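You operate a simulated robot arm through the tools that you are given. There is no shell and no other tool.

The job below is to be done with a simulated robot arm. You get a single attempt, and the scene is never put back.

Task
Shut the feeder down: feed to 0, switch off, air shut, lock and try.

The check looks at the end state, three seconds after you hand in, the way a careful person would. Anything else that was tipped, shoved, dropped, spilled or broken makes it a failure.

Robot
A 6-joint arm with a two-finger parallel gripper, fixed in place. Base frame: the origin is at the foot of the arm, x ahead of it, y to its left, z up. Units: mm, rad, N and s.
Its first joint turns from -2.897 to 2.897 rad. Payload 3.91 kg.
Tool frame: the origin (TCP) lies between the finger pads and is the grasp point; the fingertips stand 30 mm ahead of it; z points along the fingers, y is the line along which they close. Largest opening 110 mm; finger width 20, thickness 10; the body of the gripper, 48 by 112 mm, starts 55 mm behind the TCP.
Orientation is told as [roll, pitch, yaw] about the base's x, y, z axes, in that order, counted from this pose: with the fingers straight down and closing along the base's y, the tool's x points along the base's -x, its y along +y and its z along -z.

Tools
- The arm moves only by the tool play_rows. Its argument "plan" is a list of rows, each a list of 7 numbers: the shift along the tool's x, y, z in units of 40 mm (1.0 is 40 mm), then the turn, a rotation vector about the tool's x, y, z in units of 5 degrees (1.0 is 5 degrees), then the opening, from 0 (shut) to 1 (fully open). In form: [[x, y, z, ax, ay, az, claw], ...]. A call has 1 to 20 rows; each row shifts and turns the commanded pose from where the row before left it, along the tool's axes as they then stand. A call with a number of a shift or a turn outside -1 to 1 is refused whole. Each row takes 0.2 s and may step no farther than 50 mm and 0.15 rad from the row before; otherwise, or with a gripper value out of range, the whole call is refused. A pose out of reach is approached as far as the arm can. The call stops where the force on the tool passes 40 N (or 10 N more than at its start, if that is more) or the arm is blocked; 0.2 s more then pass. Each finger travels about 153 mm/s and halts on what it meets, pressing with about 31 N; the grip force reading is that of the motor and also rises with nothing between the fingers. The clock runs only during rows and for 0.2 s after the last one: add rows that do not move to give the fingers time. The reply holds the time, the measured pose of the TCP, the force on the tool along the base axes, the opening and the grip force, in the units named above and with some noise, with the torque about the TCP (base axes, N m) and any sound that the robot's microphone picked up.
- Cameras (640 x 400 px; columns grow to the right, rows downward): "scene" is fixed at [223.1, -506.9, 1614.5]; the picture's right is [0.83, -0.56, 0.00], its down [-0.28, -0.40, -0.87] and it looks along [0.49, 0.72, -0.49] (base axes); focal length 368 px, centre (320, 200). "wrist" rides on the gripper at [72, 17, -103] in the tool frame; the picture's right is [-0.23, 0.97, 0.00], its down [-0.76, -0.18, -0.62] and it looks along [-0.61, -0.14, 0.78] (tool axes); focal length 222 px, centre (320, 200). There is no depth. A picture from a camera that has moved, and an enlarged one, comes with that camera's place and axes in the base frame and with its lens. The place of the scene camera against the robot may be out by one fixed shift of up to 18 mm in any direction.
- capture(camera): a new picture of that camera. It takes no simulated time.
- close_up(camera, box): a new picture of the part [left, top, right, bottom] of that camera's present view, enlarged. It takes no simulated time.
- job_done(): hands the job in; it is judged then, once.

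Nothing tells you positions but the pictures and the camera data. Unless the task says otherwise, let go and move clear before handing in.

The tools are called after "Request:" as a command line: name --pt "numbers of a row" for each row, then --argument value for the rest, lists and objects as JSON in quotes. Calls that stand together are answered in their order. play_rows: Moves the arm, as the interface text tells. Its arguments: {"type":"object","properties":{"plan":{"type":"array"}},"required":["plan"]} The other tools are called the same way: capture (camera) takes a picture; close_up (camera, box) takes an enlarged picture of a part of a camera's view; job_done () hands the job in.

At the start:

```text
time: 0.0
ee_pos: [443.1, 461.7, 1149.2]
ee_rot: [0.003, 0.0, 0.0]
force: [0.4, -0.6, -0.4]
wrist_torque: [0.01, 0.01, 0.02]
gripper_width: 110.0
grasp_force: 0.0
```

scene: 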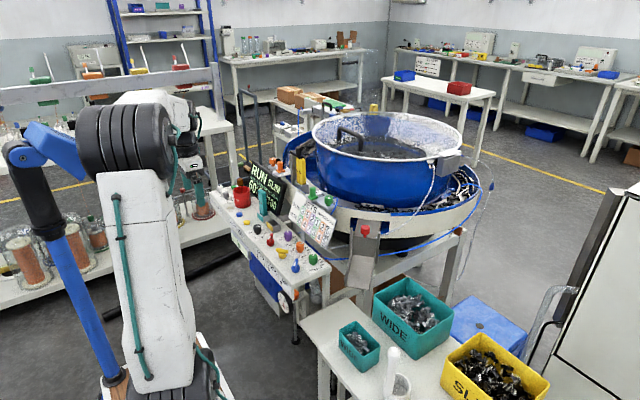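
wrist: 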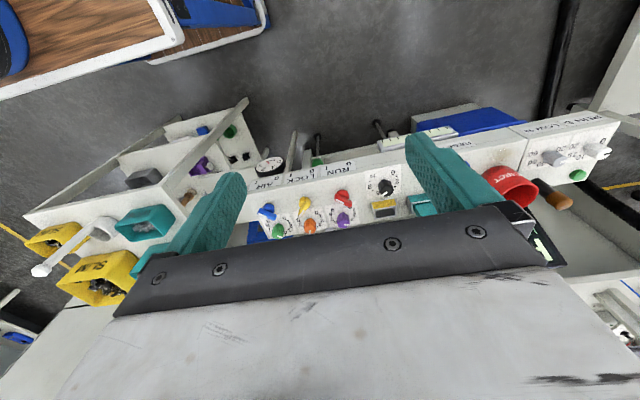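

I see a feeder console with knobs, levers and a display, with the bowl feeder behind it. I'll look closer at the panel before I move anything.

Request:
close_up --camera "scene" --box '[210, 140, 370, 240]'

Request:
close_up --camera "scene" --box '[210, 220, 370, 320]'

Request:
close_up --camera "wrist" --box '[240, 130, 440, 255]'

Request:
close_up --camera "wrist" --box '[440, 90, 640, 215]'

Request:
close_up --camera "wrist" --box '[100, 90, 300, 215]'

```text
4.00 times, centred on (290, 190) of scene
camera zoom: at [223.1, -506.9, 1614.5], right [0.83, -0.56, 0.0], down [-0.28, -0.4, -0.87], along [0.49, 0.72, -0.49], focal length 1471 px, centre (440, 240)
```

zoom: 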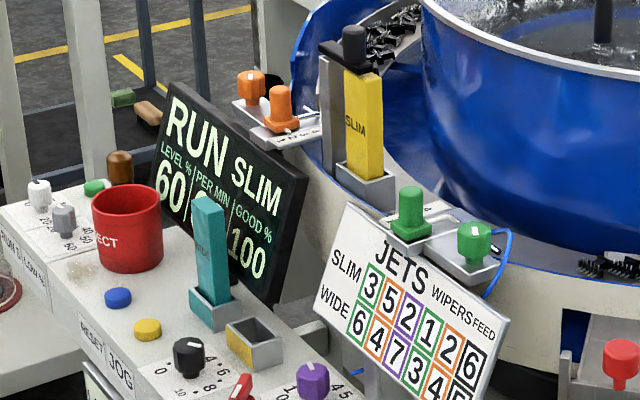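

```text
4.00 times, centred on (290, 270) of scene
camera zoom: at [223.1, -506.9, 1614.5], right [0.83, -0.56, 0.0], down [-0.28, -0.4, -0.87], along [0.49, 0.72, -0.49], focal length 1471 px, centre (440, -80)
```

zoom: 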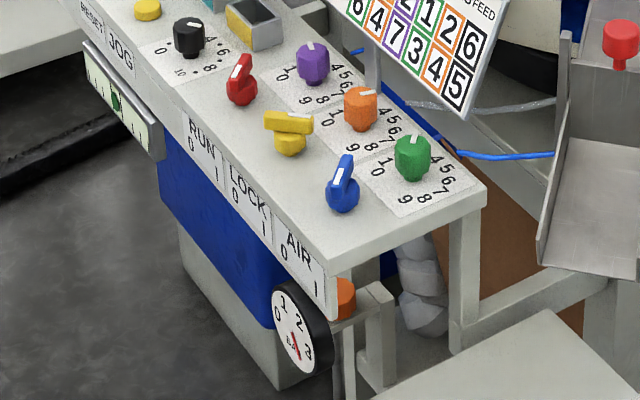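

```text
3.20 times, centred on (340, 192) of wrist
camera zoom: at [368.9, 479.0, 1253.8], right [0.23, 0.97, 0.0], down [0.76, -0.18, 0.62], along [0.61, -0.14, -0.78], focal length 711 px, centre (256, 224)
```

zoom: 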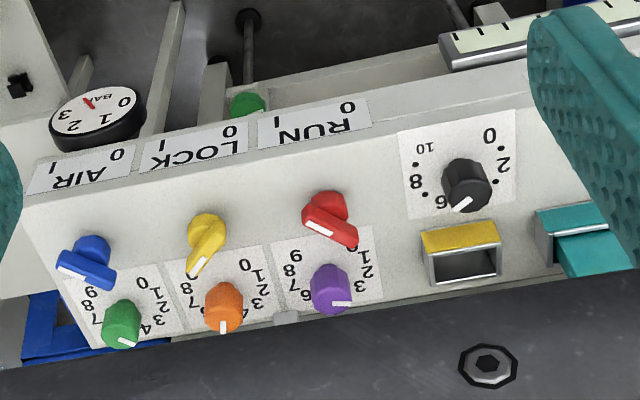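

```text
3.20 times, centred on (540, 152) of wrist
camera zoom: at [368.9, 479.0, 1253.8], right [0.23, 0.97, 0.0], down [0.76, -0.18, 0.62], along [0.61, -0.14, -0.78], focal length 711 px, centre (-384, 352)
```

zoom: 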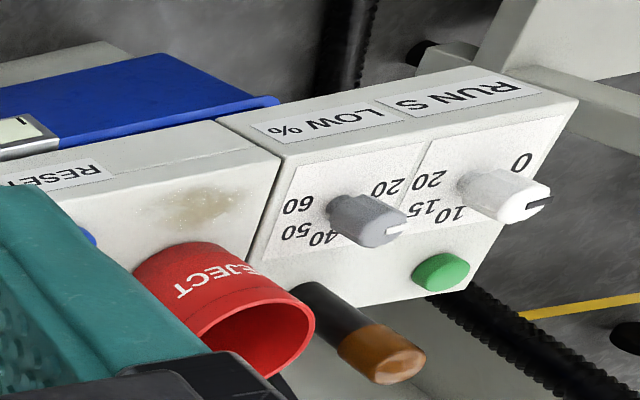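

```text
3.20 times, centred on (200, 152) of wrist
camera zoom: at [368.9, 479.0, 1253.8], right [0.23, 0.97, 0.0], down [0.76, -0.18, 0.62], along [0.61, -0.14, -0.78], focal length 711 px, centre (704, 352)
```

zoom: 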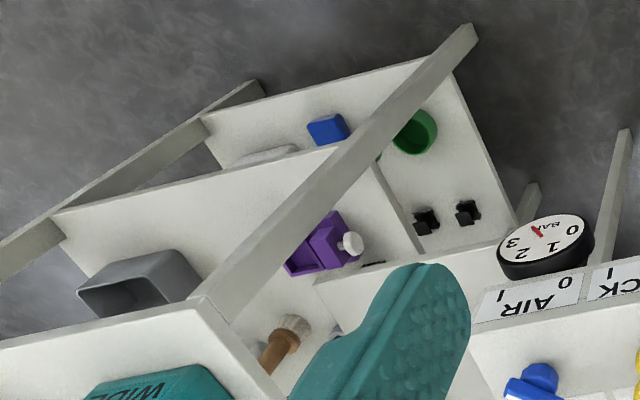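

The console runs parallel to the base y axis. The red RUN, yellow LOCK and blue AIR switches sit near x≈670, and the black FEED knob is at about (664, 553, 871). I'll zoom in to read each pointer.

Request:
close_up --camera "scene" --box '[244, 218, 324, 268]'

Request:
close_up --camera "scene" --box '[270, 235, 350, 285]'

Request:
close_up --camera "scene" --box '[225, 195, 305, 245]'

Request:
close_up --camera "wrist" --box '[250, 180, 314, 220]'

Request:
close_up --camera "wrist" --box '[300, 180, 364, 220]'

Request:
close_up --camera "wrist" --box '[350, 155, 446, 215]'

```text
8.00 times, centred on (284, 243) of scene
camera zoom: at [223.1, -506.9, 1614.5], right [0.83, -0.56, 0.0], down [-0.28, -0.4, -0.87], along [0.49, 0.72, -0.49], focal length 2941 px, centre (608, -144)
```

zoom: 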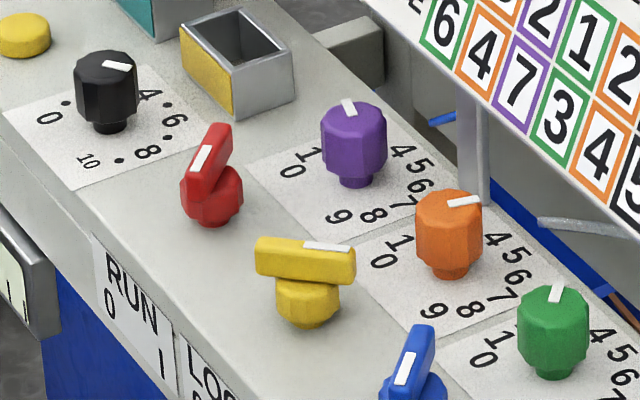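

```text
8.00 times, centred on (310, 260) of scene
camera zoom: at [223.1, -506.9, 1614.5], right [0.83, -0.56, 0.0], down [-0.28, -0.4, -0.87], along [0.49, 0.72, -0.49], focal length 2941 px, centre (400, -280)
```

zoom: 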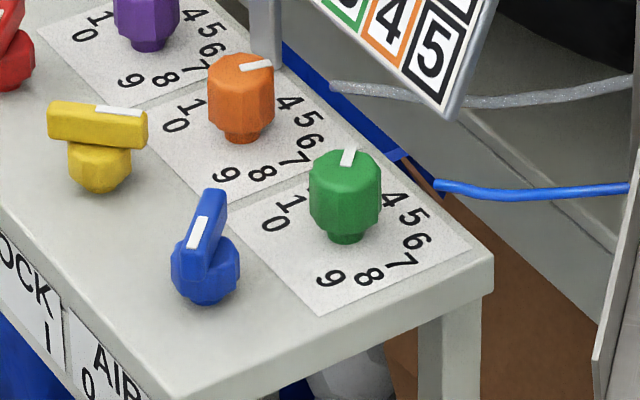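

```text
8.00 times, centred on (265, 220) of scene
camera zoom: at [223.1, -506.9, 1614.5], right [0.83, -0.56, 0.0], down [-0.28, -0.4, -0.87], along [0.49, 0.72, -0.49], focal length 2941 px, centre (760, 40)
```

zoom: 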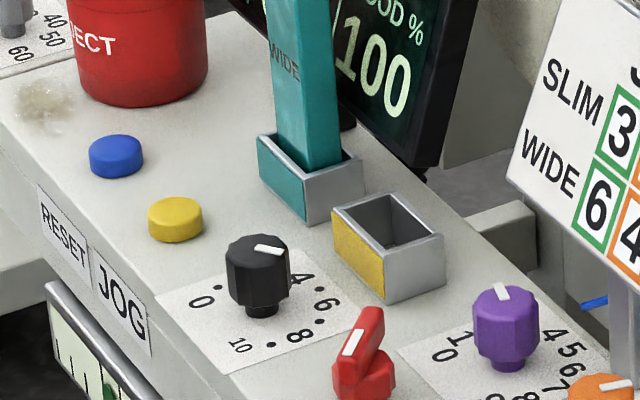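

```text
10.00 times, centred on (282, 200) of wrist
camera zoom: at [368.9, 479.0, 1253.8], right [0.23, 0.97, 0.0], down [0.76, -0.18, 0.62], along [0.61, -0.14, -0.78], focal length 2221 px, centre (700, 200)
```

zoom: 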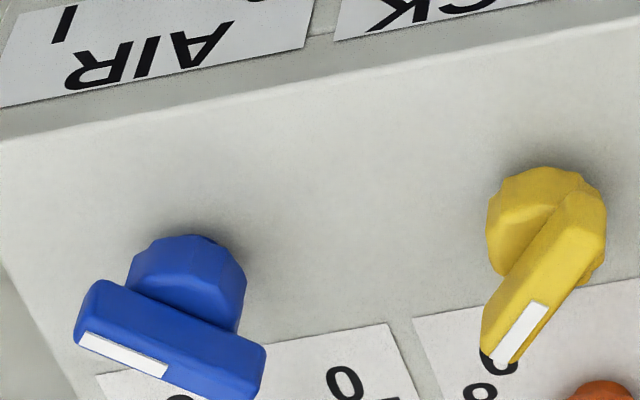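

```text
10.00 times, centred on (332, 200) of wrist
camera zoom: at [368.9, 479.0, 1253.8], right [0.23, 0.97, 0.0], down [0.76, -0.18, 0.62], along [0.61, -0.14, -0.78], focal length 2221 px, centre (200, 200)
```

zoom: 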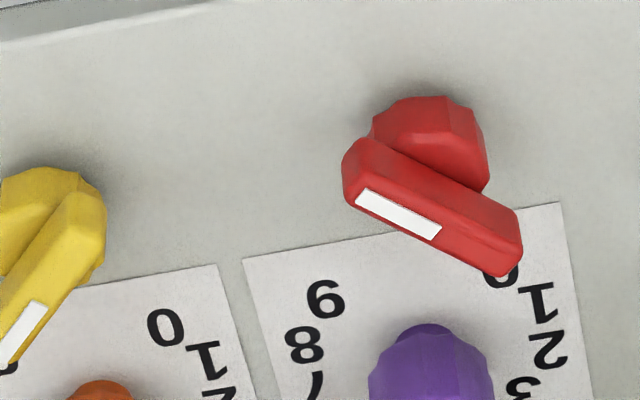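

```text
6.67 times, centred on (398, 185) of wrist
camera zoom: at [368.9, 479.0, 1253.8], right [0.23, 0.97, 0.0], down [0.76, -0.18, 0.62], along [0.61, -0.14, -0.78], focal length 1481 px, centre (-200, 300)
```

zoom: 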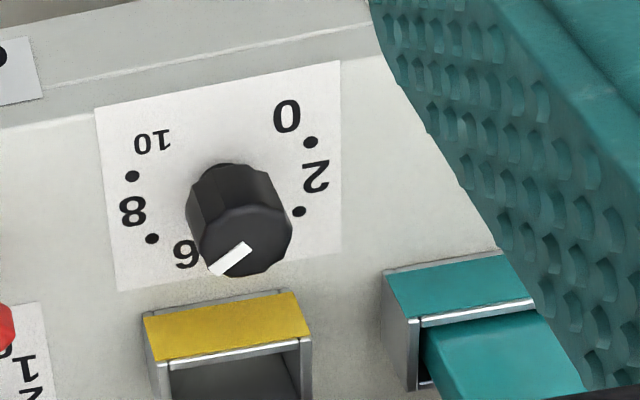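

RUN (red) and AIR (blue) have their marks at the front-right, and LOCK (yellow) sits 90° away from them. FEED points to about 5–6. I'll move the wrist camera closer, still high above the panel, so I can triangulate from the accurate camera.

Request:
play_rows --pt "-1 0 0.4 0 0 0 1" --pt "-1 0 0.4 0 0 0 1" --pt "-0.5 0 0.4 0 0 0 1" --pt "0 0 0 0 0 0 1"

Request:
capture --camera "wrist"

Request:
capture --camera "scene"

```text
time: 1.0
ee_pos: [542.1, 460.6, 1102.3]
ee_rot: [0.0, 0.0, 0.0]
force: [0.3, 0.1, 0.2]
wrist_torque: [0.02, -0.01, 0.02]
gripper_width: 110.1
grasp_force: 0.0
```

```text
taken
camera wrist: at [469.1, 478.1, 1205.5], right [0.23, 0.97, 0.0], down [0.76, -0.18, 0.62], along [0.61, -0.14, -0.78], focal length 222 px, centre (320, 200)
```

wrist: 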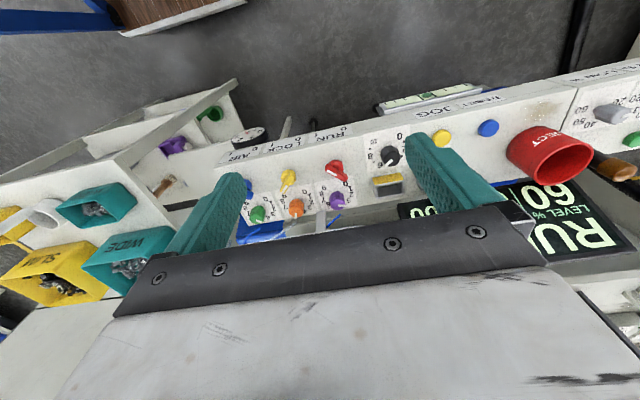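

```text
taken
```

scene: 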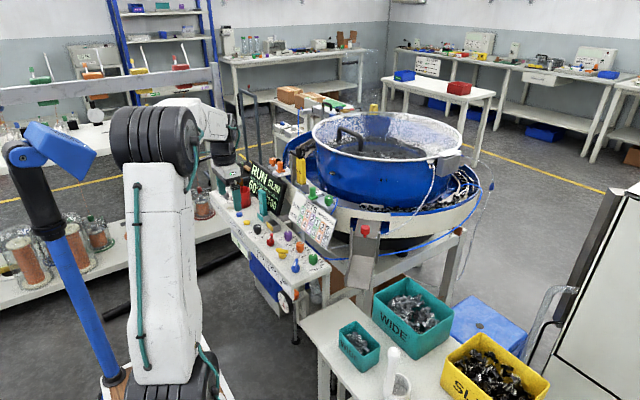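

I'll zoom in from this viewpoint to triangulate.

Request:
close_up --camera "wrist" --box '[240, 140, 336, 200]'

Request:
close_up --camera "wrist" --box '[310, 125, 406, 185]'

Request:
close_up --camera "wrist" --box '[400, 80, 528, 160]'

Request:
close_up --camera "wrist" --box '[480, 160, 640, 260]'

```text
6.67 times, centred on (288, 170) of wrist
camera zoom: at [469.1, 478.1, 1205.5], right [0.23, 0.97, 0.0], down [0.76, -0.18, 0.62], along [0.61, -0.14, -0.78], focal length 1481 px, centre (533, 400)
```

zoom: 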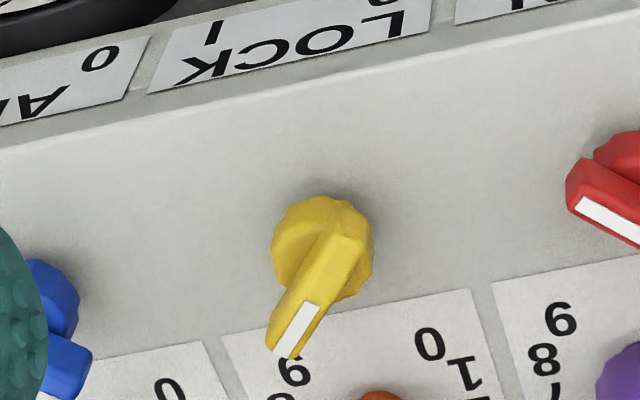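

```text
6.67 times, centred on (358, 155) of wrist
camera zoom: at [469.1, 478.1, 1205.5], right [0.23, 0.97, 0.0], down [0.76, -0.18, 0.62], along [0.61, -0.14, -0.78], focal length 1481 px, centre (67, 500)
```

zoom: 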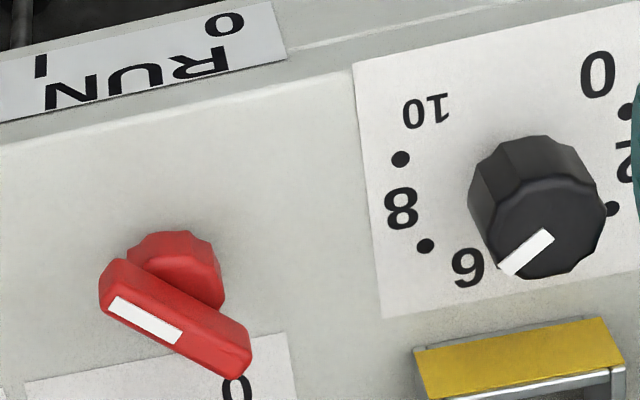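

```text
5.00 times, centred on (464, 120) of wrist
camera zoom: at [469.1, 478.1, 1205.5], right [0.23, 0.97, 0.0], down [0.76, -0.18, 0.62], along [0.61, -0.14, -0.78], focal length 1111 px, centre (-400, 600)
```

zoom: 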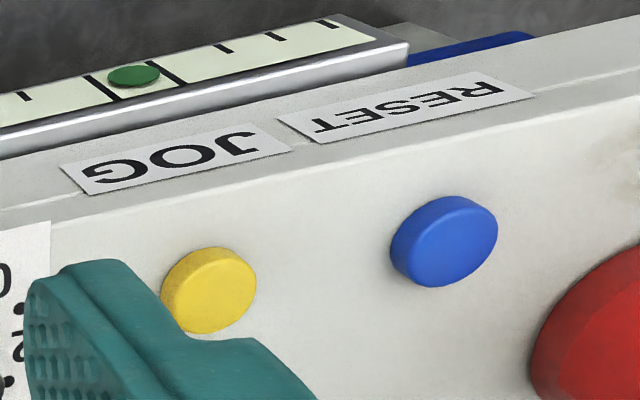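

```text
4.00 times, centred on (560, 210) of wrist
camera zoom: at [469.1, 478.1, 1205.5], right [0.23, 0.97, 0.0], down [0.76, -0.18, 0.62], along [0.61, -0.14, -0.78], focal length 888 px, centre (-640, 160)
```

zoom: 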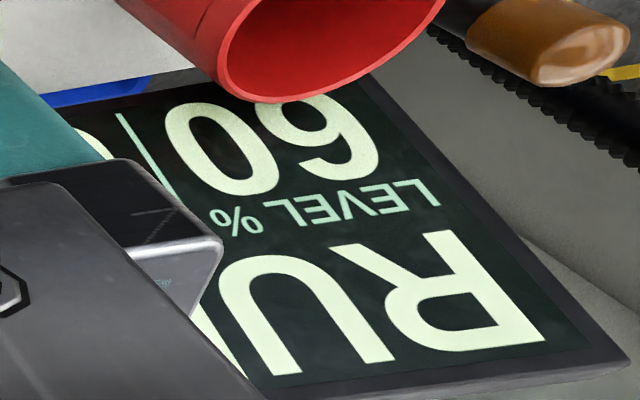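

The wrist views put the panel at z≈860. The FEED knob centre is about (658, 551) with its top at 892, RUN is about (663, 460), LOCK about (662, 377), and the bar tops are near 897. Next I'll move high above the FEED knob with the gripper partly open to refine these.

Request:
play_rows --pt "-0.58 0.452 0.4 0 0 0 0.6" --pt "-0.58 0.452 0.4 0 0 0 0.6" --pt "-0.58 0.452 0.4 0 0 0 0.6" --pt "-0.58 0.452 0.4 0 0 0 0.6" --pt "-0.58 0.452 0.4 0 0 0 0.6" --pt "0 0 0 0 0 0 0.6"

Request:
capture --camera "wrist"

Request:
capture --camera "scene"

```text
time: 2.4
ee_pos: [658.4, 553.0, 1023.3]
ee_rot: [0.002, -0.001, 0.0]
force: [0.6, -0.3, 0.2]
wrist_torque: [-0.01, 0.02, 0.0]
gripper_width: 65.9
grasp_force: 0.1
```

```text
taken
camera wrist: at [585.5, 570.3, 1126.3], right [0.23, 0.97, 0.0], down [0.76, -0.18, 0.62], along [0.61, -0.14, -0.78], focal length 222 px, centre (320, 200)
```

wrist: 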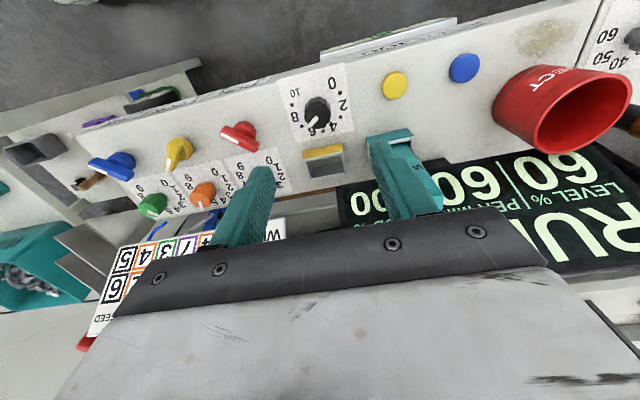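

```text
taken
```

scene: 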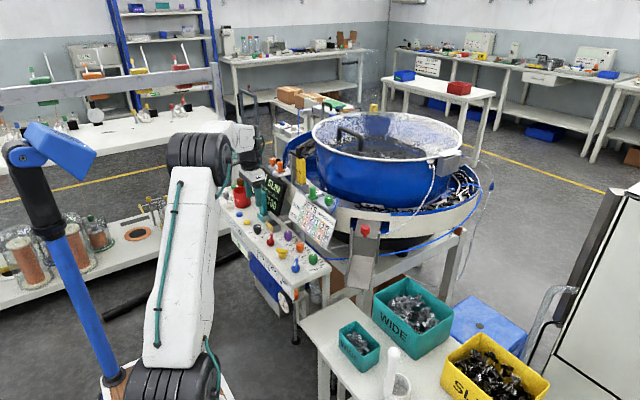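

I can see all the controls now. I'll zoom in on each to fix its position.

Request:
close_up --camera "wrist" --box '[280, 60, 376, 120]'

Request:
close_up --camera "wrist" --box '[200, 110, 264, 150]'

Request:
close_up --camera "wrist" --box '[80, 125, 208, 205]'

Request:
close_up --camera "wrist" --box '[370, 40, 498, 120]'

Request:
close_up --camera "wrist" --box '[350, 140, 640, 300]'

Request:
close_up --camera "wrist" --box '[60, 190, 300, 340]'

```text
6.67 times, centred on (328, 90) of wrist
camera zoom: at [585.5, 570.3, 1126.3], right [0.23, 0.97, 0.0], down [0.76, -0.18, 0.62], along [0.61, -0.14, -0.78], focal length 1481 px, centre (267, 933)
```

zoom: 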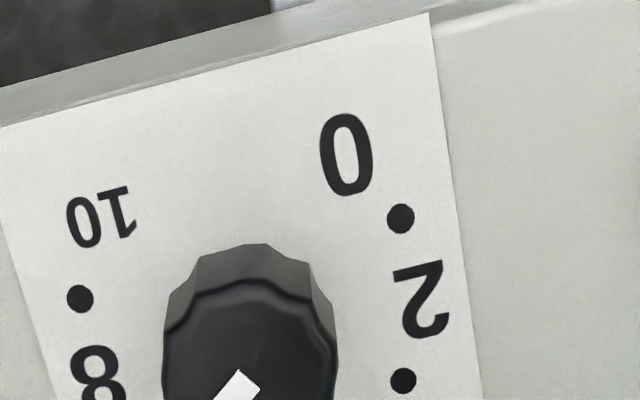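

```text
10.00 times, centred on (232, 130) of wrist
camera zoom: at [585.5, 570.3, 1126.3], right [0.23, 0.97, 0.0], down [0.76, -0.18, 0.62], along [0.61, -0.14, -0.78], focal length 2221 px, centre (1200, 900)
```

zoom: 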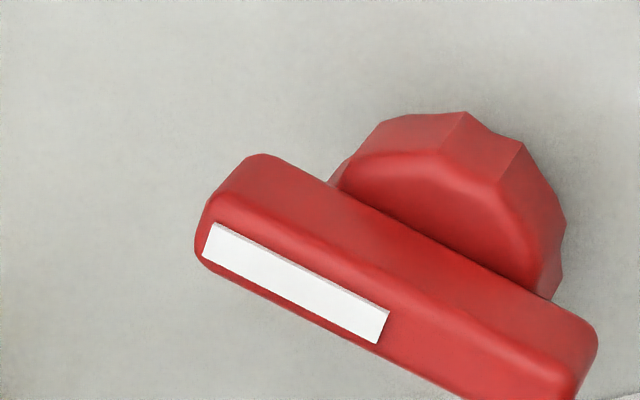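

```text
5.00 times, centred on (144, 165) of wrist
camera zoom: at [585.5, 570.3, 1126.3], right [0.23, 0.97, 0.0], down [0.76, -0.18, 0.62], along [0.61, -0.14, -0.78], focal length 1111 px, centre (1200, 375)
```

zoom: 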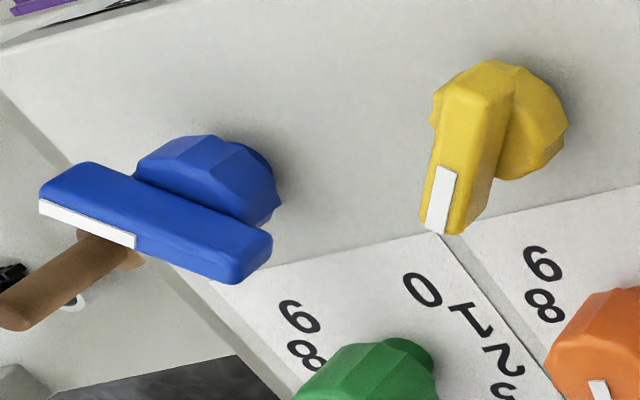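

```text
5.00 times, centred on (434, 80) of wrist
camera zoom: at [585.5, 570.3, 1126.3], right [0.23, 0.97, 0.0], down [0.76, -0.18, 0.62], along [0.61, -0.14, -0.78], focal length 1111 px, centre (-250, 800)
```

zoom: 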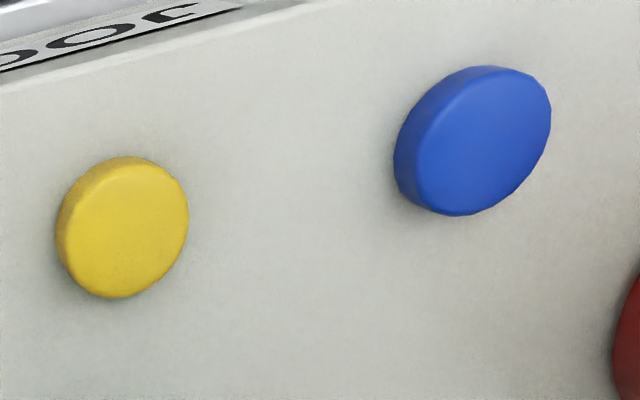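

```text
2.21 times, centred on (495, 220) of wrist
camera zoom: at [585.5, 570.3, 1126.3], right [0.23, 0.97, 0.0], down [0.76, -0.18, 0.62], along [0.61, -0.14, -0.78], focal length 490 px, centre (-66, 156)
```

zoom: 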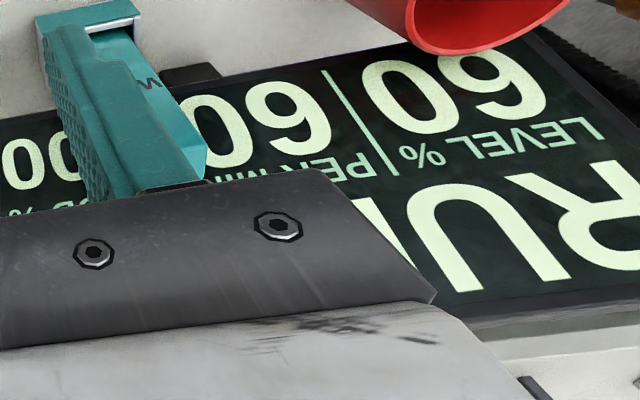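

```text
2.67 times, centred on (180, 265) of wrist
camera zoom: at [585.5, 570.3, 1126.3], right [0.23, 0.97, 0.0], down [0.76, -0.18, 0.62], along [0.61, -0.14, -0.78], focal length 592 px, centre (693, 27)
```

zoom: 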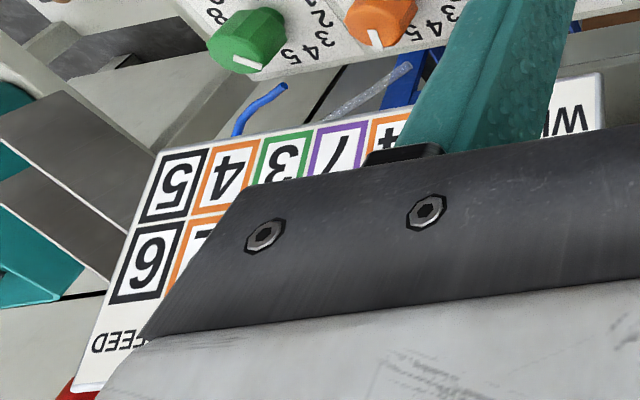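

All the views agree. FEED is centred at about (658.5, 550.5), top 892; RUN (664.6, 460), LOCK (665, 375.5) and AIR (664.6, 290) have bar tops at 898; the JOG button is near (653, 634) and the panel is at 860. Next I'll yaw to −20° over FEED and come down partway.

Request:
play_rows --pt "0 -0.05 0 0 0 1 0.45" --pt "0 0 0 0 0 1 0.45" --pt "0 0 0 0 0 1 0.45" --pt "0 0 0 0 0 1 0.45" --pt "0 0 0.9 0 0 0 0.45" --pt "0 0 0.9 0 0 0 0.45" --pt "0 0 0 0 0 0 0.45"

Request:
capture --camera "wrist"

Request:
close_up --camera "scene" --box '[210, 140, 370, 240]'

```text
time: 4.0
ee_pos: [658.7, 550.3, 950.6]
ee_rot: [0.003, 0.0, -0.348]
force: [-0.4, -0.8, -0.1]
wrist_torque: [0.02, 0.02, 0.0]
gripper_width: 49.3
grasp_force: 0.0
```

```text
taken
camera wrist: at [595.5, 591.6, 1054.5], right [0.55, 0.84, 0.0], down [0.65, -0.43, 0.62], along [0.52, -0.34, -0.78], focal length 222 px, centre (320, 200)
```

wrist: 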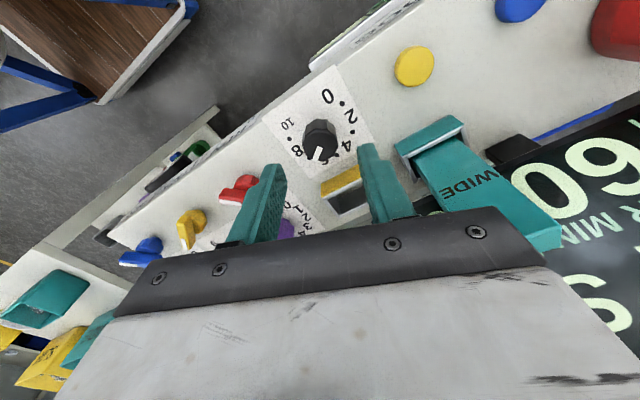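

```text
4.00 times, centred on (290, 190) of scene
camera zoom: at [223.1, -506.9, 1614.5], right [0.83, -0.56, 0.0], down [-0.28, -0.4, -0.87], along [0.49, 0.72, -0.49], focal length 1471 px, centre (440, 240)
```

zoom: 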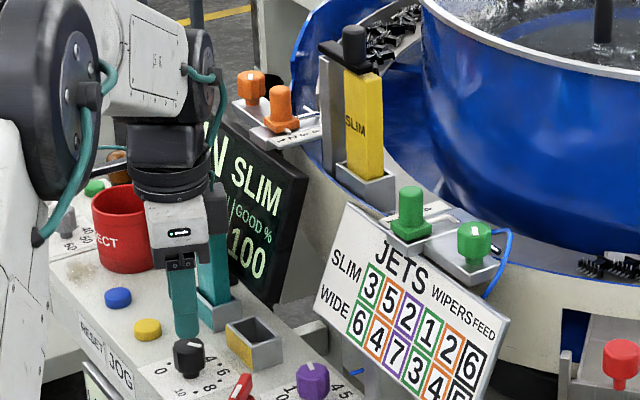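

The alignment checks out. I'll lower the fingertips to about z 869 around the knob and close on it.

Request:
play_rows --pt "0 0 0.5 0 0 0 0.45" --pt "0 0 0.5 0 0 0 0.45" --pt "0 0 0.27 0 0 0 0.45" --pt "0 0 0 0 0 0 0.45" --pt "0 0 0 0 0 0 0.3" --pt "0 0 0 0 0 0 0.2" --pt "0 0 0 0 0 0 0.1" --pt "0 0 0 0 0 0 0.1"

Request:
capture --camera "wrist"

Request:
close_up --camera "scene" --box '[225, 195, 305, 245]'

```text
time: 5.8
ee_pos: [658.7, 550.3, 900.5]
ee_rot: [0.001, -0.001, -0.35]
force: [1.9, 2.6, -1.5]
wrist_torque: [-0.58, 0.14, -0.01]
gripper_width: 27.7
grasp_force: 45.2
```

```text
taken
camera wrist: at [595.6, 591.8, 1003.9], right [0.55, 0.84, 0.0], down [0.65, -0.43, 0.62], along [0.52, -0.34, -0.78], focal length 222 px, centre (320, 200)
```

wrist: 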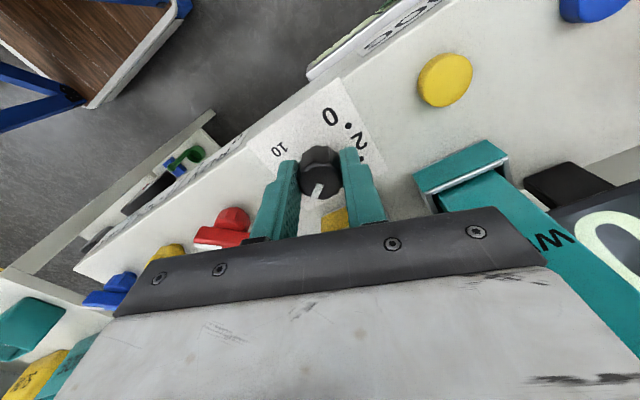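

```text
8.00 times, centred on (265, 220) of scene
camera zoom: at [223.1, -506.9, 1614.5], right [0.83, -0.56, 0.0], down [-0.28, -0.4, -0.87], along [0.49, 0.72, -0.49], focal length 2941 px, centre (760, 40)
```

zoom: 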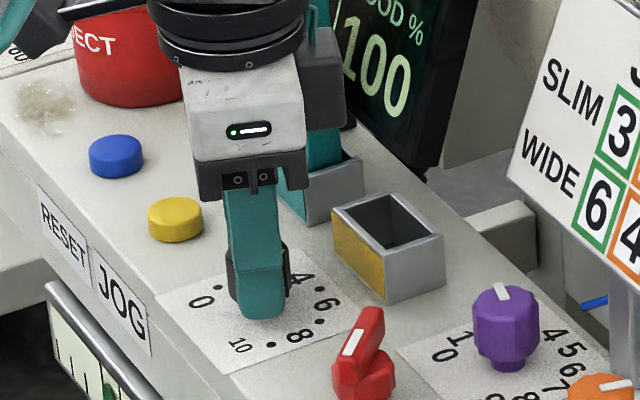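

The grip is firm at 27.7 mm with little side force. I'll start turning toward 0, counter-clockwise from above, and watch the torque.

Request:
play_rows --pt "0 0 0 0 0 -1 0.1" --pt "0 0 0 0 0 -1 0.1" --pt "0 0 0 0 0 -1 0.1" --pt "0 0 0 0 0 -1 0.1"

Request:
close_up --camera "wrist" --box '[240, 100, 400, 200]'

Request:
close_up --camera "scene" --box '[210, 140, 370, 240]'

```text
time: 6.8
ee_pos: [659.5, 551.1, 900.8]
ee_rot: [0.002, 0.0, 0.002]
force: [1.1, -2.8, 6.4]
wrist_torque: [-0.78, 1.27, 0.0]
gripper_width: 27.6
grasp_force: 45.1
```

```text
4.00 times, centred on (320, 150) of wrist
camera zoom: at [585.3, 567.6, 1003.8], right [0.23, 0.97, 0.0], down [0.76, -0.18, 0.62], along [0.61, -0.14, -0.78], focal length 888 px, centre (320, 400)
```

zoom: 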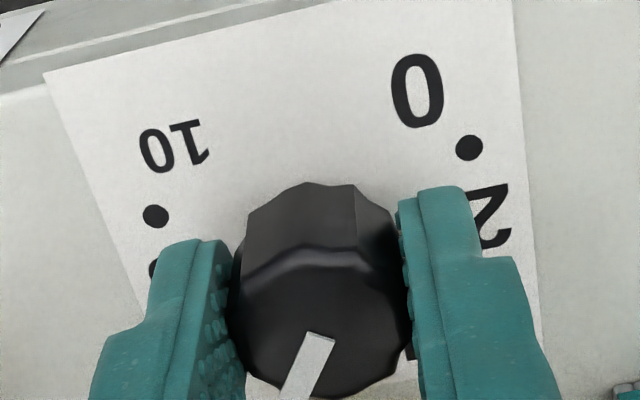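

```text
4.00 times, centred on (290, 190) of scene
camera zoom: at [223.1, -506.9, 1614.5], right [0.83, -0.56, 0.0], down [-0.28, -0.4, -0.87], along [0.49, 0.72, -0.49], focal length 1471 px, centre (440, 240)
```

zoom: 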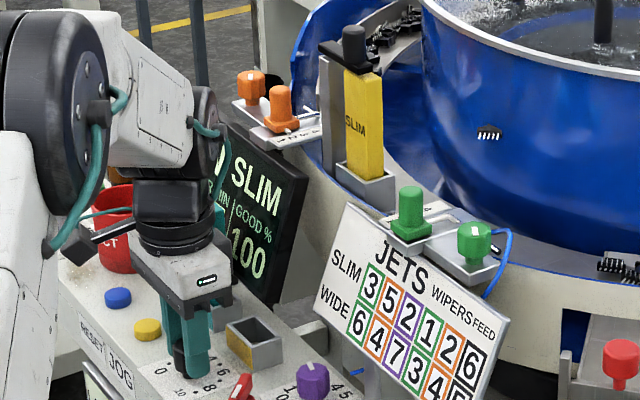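

The knob is turning with the gripper. I'll keep going.

Request:
play_rows --pt "0 0 0 0 0 -1 0.1" --pt "0 0 0 0 0 -1 0.1" --pt "0 0 0 0 0 -1 0.1" --pt "0 0 0 0 0 -1 0.1" --pt "0 0 0 0 0 -1 0.1" --pt "0 0 0 0 0 -1 0.1" --pt "0 0 0 0 0 -1 0.1" --pt "0 0 0 0 0 -1 0.1"

Request:
close_up --camera "wrist" --box '[240, 100, 400, 200]'

```text
time: 8.6
ee_pos: [658.7, 549.4, 900.4]
ee_rot: [0.001, -0.002, 0.701]
force: [3.4, -12.4, 14.1]
wrist_torque: [-1.13, 0.03, -0.04]
gripper_width: 27.8
grasp_force: 45.3
```

```text
4.00 times, centred on (320, 150) of wrist
camera zoom: at [591.5, 516.5, 1003.6], right [-0.45, 0.89, 0.0], down [0.7, 0.35, 0.62], along [0.56, 0.28, -0.78], focal length 888 px, centre (320, 400)
```

zoom: 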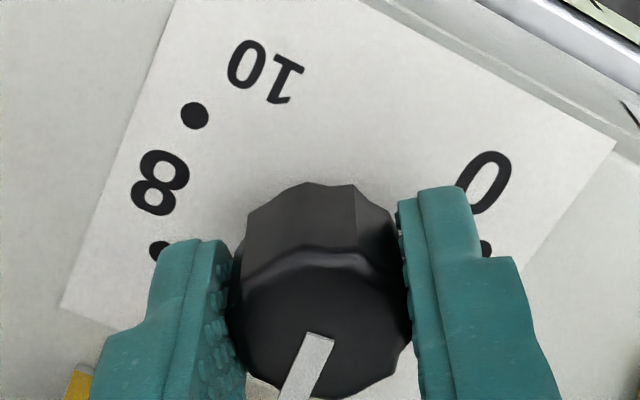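

The side force is building from a small axis offset, so I'll release, wind the wrist back, and regrip.

Request:
play_rows --pt "0 0 0 0 0 0 0.3" --pt "0 0 0 0 0 0 0.45" --pt "0 0 0 0 0 0 0.45" --pt "0 0 0 0 0 0 0.45"

Request:
close_up --camera "wrist" --box '[240, 100, 400, 200]'

Request:
close_up --camera "scene" --box '[210, 140, 370, 240]'

```text
time: 9.6
ee_pos: [658.1, 551.5, 899.6]
ee_rot: [0.001, -0.003, 0.698]
force: [-0.2, 0.0, 0.0]
wrist_torque: [0.0, 0.0, 0.03]
gripper_width: 49.4
grasp_force: 0.1
```

```text
4.00 times, centred on (320, 150) of wrist
camera zoom: at [591.2, 517.6, 1002.9], right [-0.45, 0.89, 0.0], down [0.7, 0.35, 0.62], along [0.56, 0.28, -0.78], focal length 888 px, centre (320, 400)
```

zoom: 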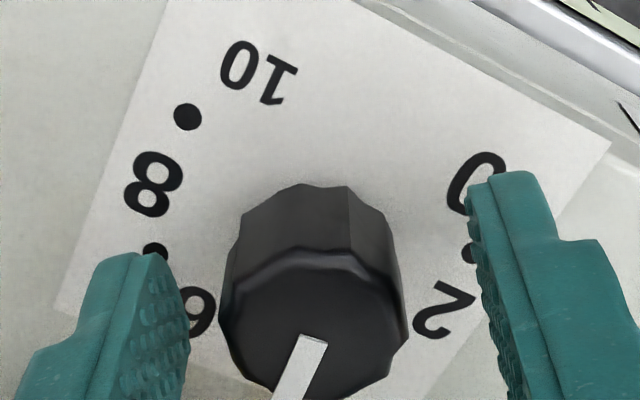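

```text
4.00 times, centred on (290, 190) of scene
camera zoom: at [223.1, -506.9, 1614.5], right [0.83, -0.56, 0.0], down [-0.28, -0.4, -0.87], along [0.49, 0.72, -0.49], focal length 1471 px, centre (440, 240)
```

zoom: 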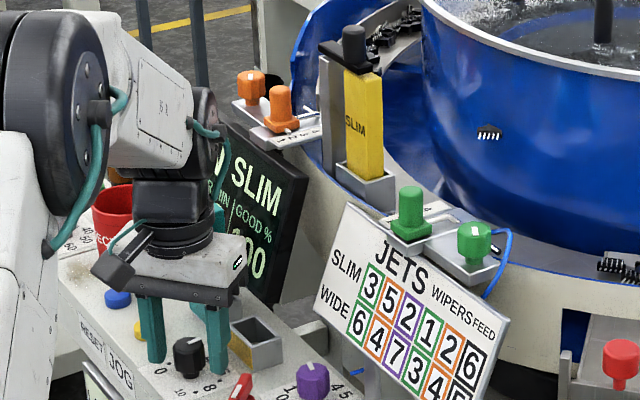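

The knob stayed where I left it, about 1.8 mm from the gripper centre. I'll correct that offset, wind back to −20°, and regrip.

Request:
play_rows --pt "0.01 -0.045 0 0 0 0 0.45" --pt "0 0 0 0 0 1 0.45" --pt "0 0 0 0 0 1 0.45" --pt "0 0 0 0 0 1 0.45" --pt "0 0 0 0 0 1 0.45" --pt "0 0 0 0 0 1 0.45" --pt "0 0 0 0 0 1 0.45" --pt "0 0 0 0 0 1 0.45" --pt "0 0 0 0 0 1 0.45" --pt "0 0 0 0 0 1 0.45" --pt "0 0 0 0 0 1 0.45" --pt "0 0 0 0 0 1 0.45" --pt "0 0 0 0 0 1 0.45" --pt "0 0 0 0 0 0 0.45" --pt "0 0 0 0 0 0 0.3" --pt "0 0 0 0 0 0 0.2" --pt "0 0 0 0 0 0 0.1" --pt "0 0 0 0 0 0 0.1"

Request:
close_up --camera "wrist" --box '[240, 100, 400, 200]'

```text
time: 13.4
ee_pos: [659.8, 551.3, 899.1]
ee_rot: [0.003, -0.001, -0.348]
force: [10.5, 15.8, -0.9]
wrist_torque: [-0.27, -0.08, 0.02]
gripper_width: 27.4
grasp_force: 44.4
```

```text
4.00 times, centred on (320, 150) of wrist
camera zoom: at [596.1, 591.3, 1003.4], right [0.55, 0.84, 0.0], down [0.65, -0.43, 0.62], along [0.52, -0.34, -0.78], focal length 888 px, centre (320, 400)
```

zoom: 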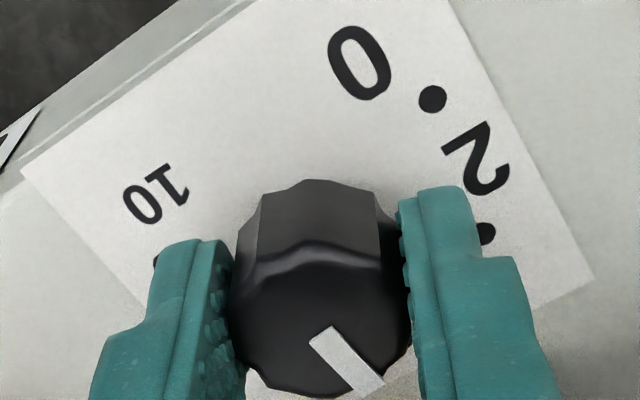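

There's 19 N of side load, meaning my shift went the wrong way by about 1.5 mm in y. I'll correct that and turn on.

Request:
play_rows --pt "0.003 0.037 0 0 0 0 0.1" --pt "0 0 0 0 0 -1 0.1" --pt "0 0 0 0 0 -1 0.1" --pt "0 0 0 0 0 -1 0.1" --pt "0 0 0 0 0 -1 0.1" --pt "0 0 0 0 0 -1 0.1" --pt "0 0 0 0 0 -1 0.1"

Request:
close_up --camera "wrist" --box '[240, 100, 400, 200]'

```text
time: 15.0
ee_pos: [659.2, 550.0, 899.5]
ee_rot: [0.002, 0.0, 0.177]
force: [-2.6, 1.0, 6.8]
wrist_torque: [-0.66, 0.93, -0.01]
gripper_width: 27.9
grasp_force: 45.0
```

```text
4.00 times, centred on (320, 150) of wrist
camera zoom: at [584.3, 554.9, 1003.3], right [0.05, 1.0, 0.0], down [0.78, -0.04, 0.62], along [0.62, -0.03, -0.78], focal length 888 px, centre (320, 400)
```

zoom: 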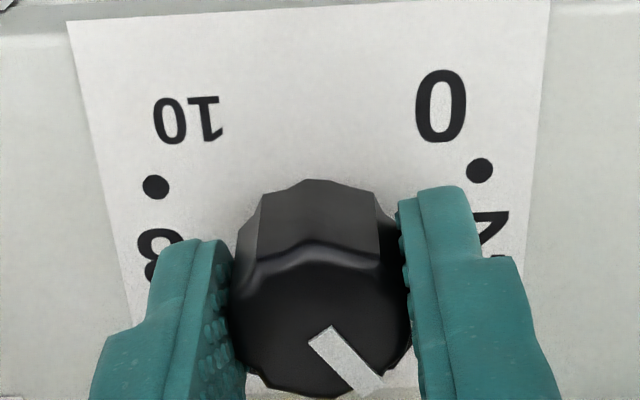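

The load is low now, so I'll continue the turn.

Request:
play_rows --pt "0 0 0 0 0 -1 0.1" --pt "0 0 0 0 0 -1 0.1" --pt "0 0 0 0 0 -1 0.1" --pt "0 0 0 0 0 -1 0.1" --pt "0 0 0 0 0 -1 0.1" --pt "0 0 0 0 0 -1 0.1" --pt "0 0 0 0 0 -1 0.1" --pt "0 0 0 0 0 -1 0.1"

Request:
close_up --camera "wrist" --box '[240, 100, 400, 200]'

Request:
close_up --camera "scene" --box '[210, 140, 370, 240]'

```text
time: 16.8
ee_pos: [659.0, 549.1, 899.7]
ee_rot: [-0.001, -0.001, 0.873]
force: [-9.6, -6.9, 3.1]
wrist_torque: [-0.08, -0.53, 0.01]
gripper_width: 27.5
grasp_force: 45.1
```

```text
4.00 times, centred on (320, 150) of wrist
camera zoom: at [599.1, 506.1, 1003.2], right [-0.6, 0.8, 0.0], down [0.62, 0.47, 0.62], along [0.5, 0.38, -0.78], focal length 888 px, centre (320, 400)
```

zoom: 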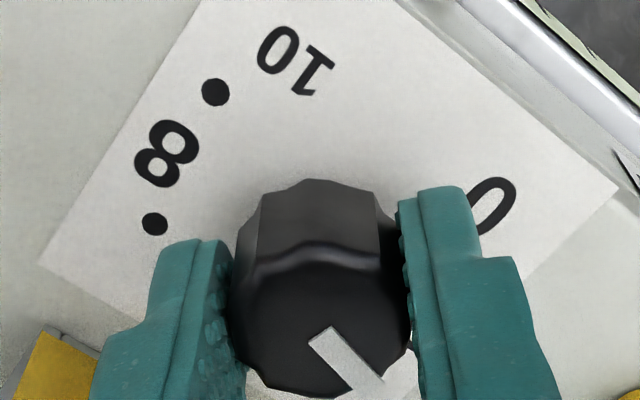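

```text
4.00 times, centred on (290, 190) of scene
camera zoom: at [223.1, -506.9, 1614.5], right [0.83, -0.56, 0.0], down [-0.28, -0.4, -0.87], along [0.49, 0.72, -0.49], focal length 1471 px, centre (440, 240)
```

zoom: 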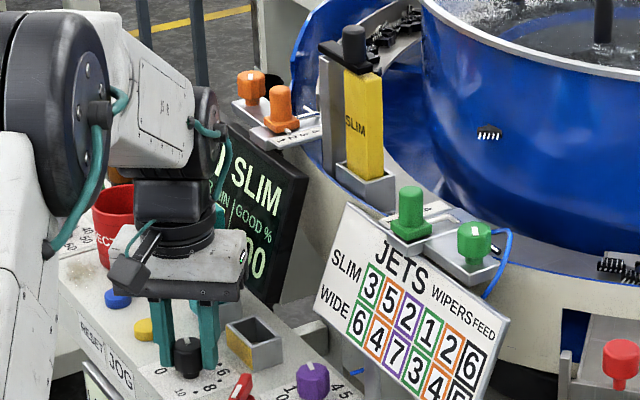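

The pointer is now around 2, with about 55° to go. I'll release, wind back to yaw 0, and regrip for the last stretch.

Request:
play_rows --pt "0 0 0 0 0 0 0.3" --pt "0 0 0 0 0 0 0.45" --pt "0.018 0 0 0 0 0 0.45" --pt "0 0 0 0 0 1 0.45" --pt "0 0 0 0 0 1 0.45" --pt "0 0 0 0 0 1 0.45" --pt "0 0 0 0 0 1 0.45" --pt "0 0 0 0 0 1 0.45" --pt "0 0 0 0 0 1 0.45" --pt "0 0 0 0 0 1 0.45" --pt "0 0 0 0 0 1 0.45" --pt "0 0 0 0 0 1 0.45" --pt "0 0 0 0 0 1 0.45" --pt "0 0 0 0 0 0 0.45" --pt "0 0 0 0 0 0 0.3" --pt "0 0 0 0 0 0 0.2" --pt "0 0 0 0 0 0 0.1" --pt "0 0 0 0 0 0 0.1"

Request:
close_up --camera "wrist" --box '[240, 100, 400, 200]'

```text
time: 20.6
ee_pos: [659.5, 550.1, 898.8]
ee_rot: [0.002, 0.0, -0.001]
force: [1.9, 3.6, -0.6]
wrist_torque: [-0.37, 0.01, -0.03]
gripper_width: 26.7
grasp_force: 45.4
```

```text
4.00 times, centred on (320, 150) of wrist
camera zoom: at [586.0, 567.7, 1003.2], right [0.23, 0.97, 0.0], down [0.76, -0.18, 0.62], along [0.61, -0.14, -0.78], focal length 888 px, centre (320, 400)
```

zoom: 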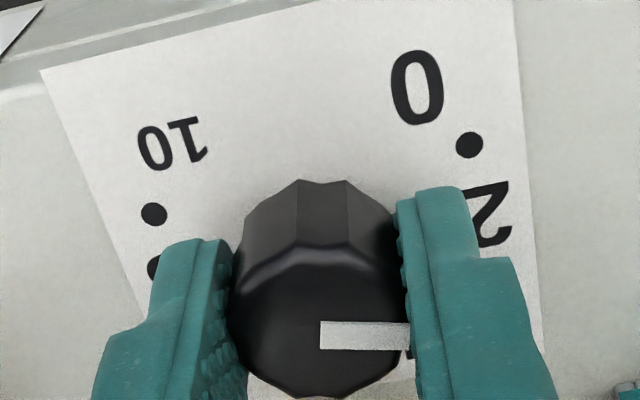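

The pointer sits at about −77°, so 0 at −135° is roughly 58° further. I'll turn most of that and then check.

Request:
play_rows --pt "0 0 0 0 0 -1 0.1" --pt "0 0 0 0 0 -1 0.1" --pt "0 0 0 0 0 -1 0.1" --pt "0 0 0 0 0 -1 0.1" --pt "0 0 0 0 0 -1 0.1" --pt "0 0 0 0 0 -1 0.1" --pt "0 0 0 0 0 -1 0.1" --pt "0 0 0 0 0 -1 0.1" --pt "0 0 0 0 0 -1 0.1" --pt "0 0 0 0 0 -1 0.1"

Request:
close_up --camera "wrist" --box '[240, 100, 400, 200]'

```text
time: 22.8
ee_pos: [659.1, 550.3, 901.6]
ee_rot: [0.001, -0.002, 0.874]
force: [0.7, -1.8, -1.4]
wrist_torque: [-0.25, 0.0, -0.02]
gripper_width: 26.9
grasp_force: 45.0
```

```text
4.00 times, centred on (320, 150) of wrist
camera zoom: at [599.1, 506.1, 1003.1], right [-0.6, 0.8, 0.0], down [0.62, 0.47, 0.62], along [0.5, 0.38, -0.78], focal length 888 px, centre (320, 400)
```

zoom: 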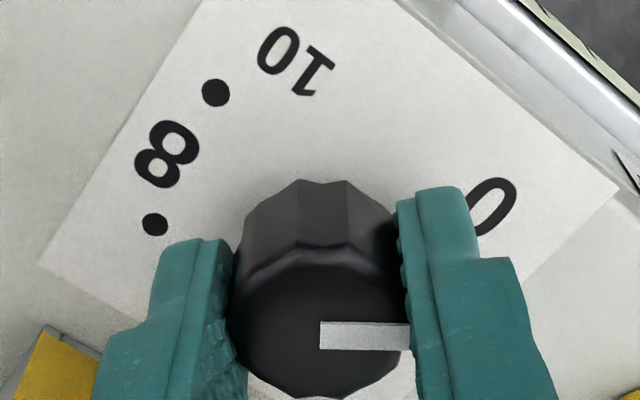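

About 8° remain. I'll step slowly and watch for a stop.

Request:
play_rows --pt "0 0 0 0 0 -0.8 0.1" --pt "0 0 0 0 0 0 0.1"

Request:
close_up --camera "wrist" --box '[240, 100, 400, 200]'

```text
time: 23.4
ee_pos: [659.5, 550.3, 899.8]
ee_rot: [-0.001, -0.003, 0.942]
force: [3.0, 0.4, -1.9]
wrist_torque: [-1.0, 0.42, 0.01]
gripper_width: 27.1
grasp_force: 45.2
```

```text
4.00 times, centred on (320, 150) of wrist
camera zoom: at [602.3, 502.0, 1003.1], right [-0.65, 0.76, 0.0], down [0.59, 0.51, 0.62], along [0.47, 0.41, -0.78], focal length 888 px, centre (320, 400)
```

zoom: 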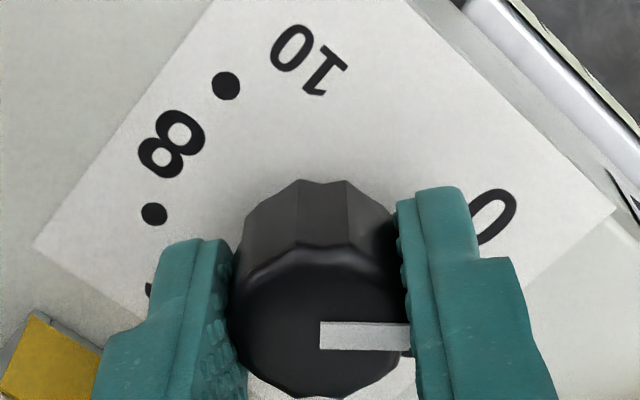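

Request:
play_rows --pt "0 0 0 0 0 -0.7 0.1" --pt "0 0 0 0 0 0 0.1"

Request:
close_up --camera "wrist" --box '[240, 100, 400, 200]'

Request:
close_up --camera "scene" --box '[225, 195, 305, 245]'

```text
time: 24.0
ee_pos: [659.1, 550.6, 899.7]
ee_rot: [-0.002, -0.001, 1.004]
force: [0.8, -3.4, -2.8]
wrist_torque: [0.16, -0.37, 0.01]
gripper_width: 26.8
grasp_force: 44.9
```

```text
4.00 times, centred on (320, 150) of wrist
camera zoom: at [605.4, 498.7, 1003.1], right [-0.7, 0.71, 0.0], down [0.56, 0.55, 0.62], along [0.45, 0.44, -0.78], focal length 888 px, centre (320, 400)
```

zoom: 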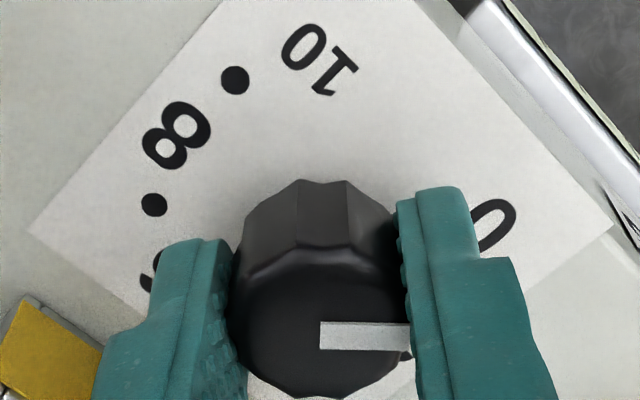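

```text
8.00 times, centred on (265, 220) of scene
camera zoom: at [223.1, -506.9, 1614.5], right [0.83, -0.56, 0.0], down [-0.28, -0.4, -0.87], along [0.49, 0.72, -0.49], focal length 2941 px, centre (760, 40)
```

zoom: 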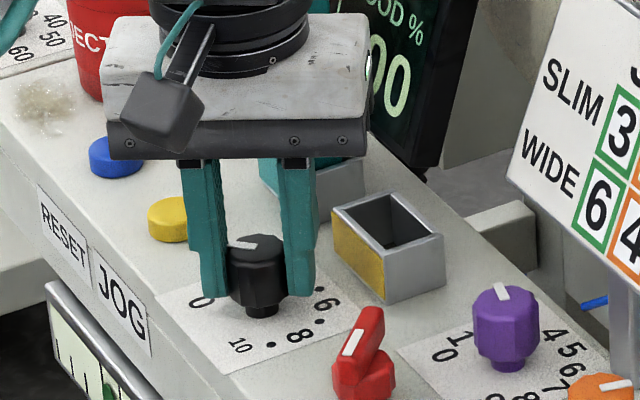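

The pointer reads about −133°, nearly at 0. I'll ease it a little further to find the stop.

Request:
play_rows --pt "0 0 0 0 0 -0.5 0.1" --pt "0 0 0 0 0 0 0.1"

Request:
close_up --camera "wrist" --box '[240, 100, 400, 200]'

Request:
close_up --camera "scene" --box '[245, 210, 285, 235]'

```text
time: 24.6
ee_pos: [659.9, 549.9, 900.7]
ee_rot: [0.0, -0.001, 1.048]
force: [1.5, -0.1, -3.1]
wrist_torque: [-0.36, 0.08, -0.29]
gripper_width: 27.0
grasp_force: 44.9
```

```text
4.00 times, centred on (320, 150) of wrist
camera zoom: at [607.7, 496.4, 1003.0], right [-0.73, 0.68, 0.0], down [0.53, 0.57, 0.62], along [0.43, 0.46, -0.78], focal length 888 px, centre (320, 400)
```

zoom: 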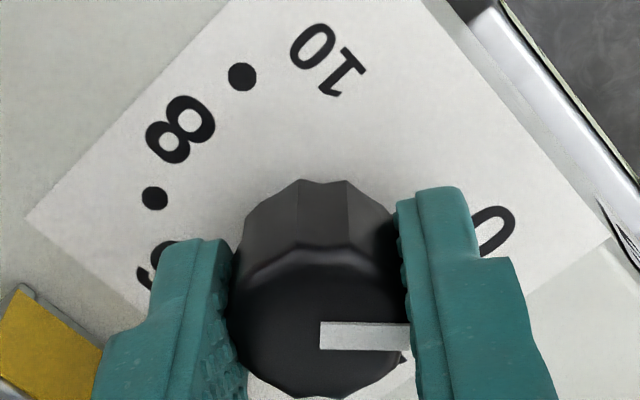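

```text
16.00 times, centred on (265, 222) of scene
camera zoom: at [223.1, -506.9, 1614.5], right [0.83, -0.56, 0.0], down [-0.28, -0.4, -0.87], along [0.49, 0.72, -0.49], focal length 5883 px, centre (1200, -160)
```

zoom: 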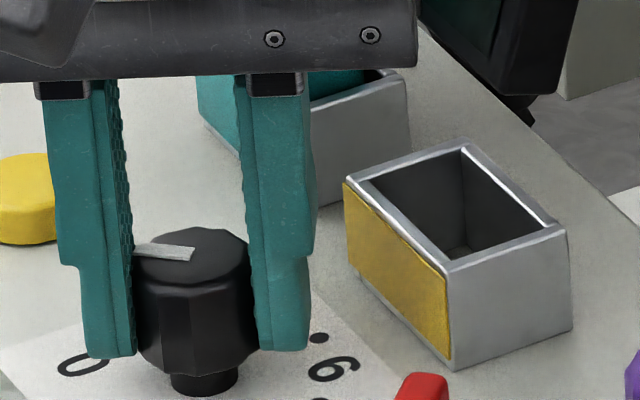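

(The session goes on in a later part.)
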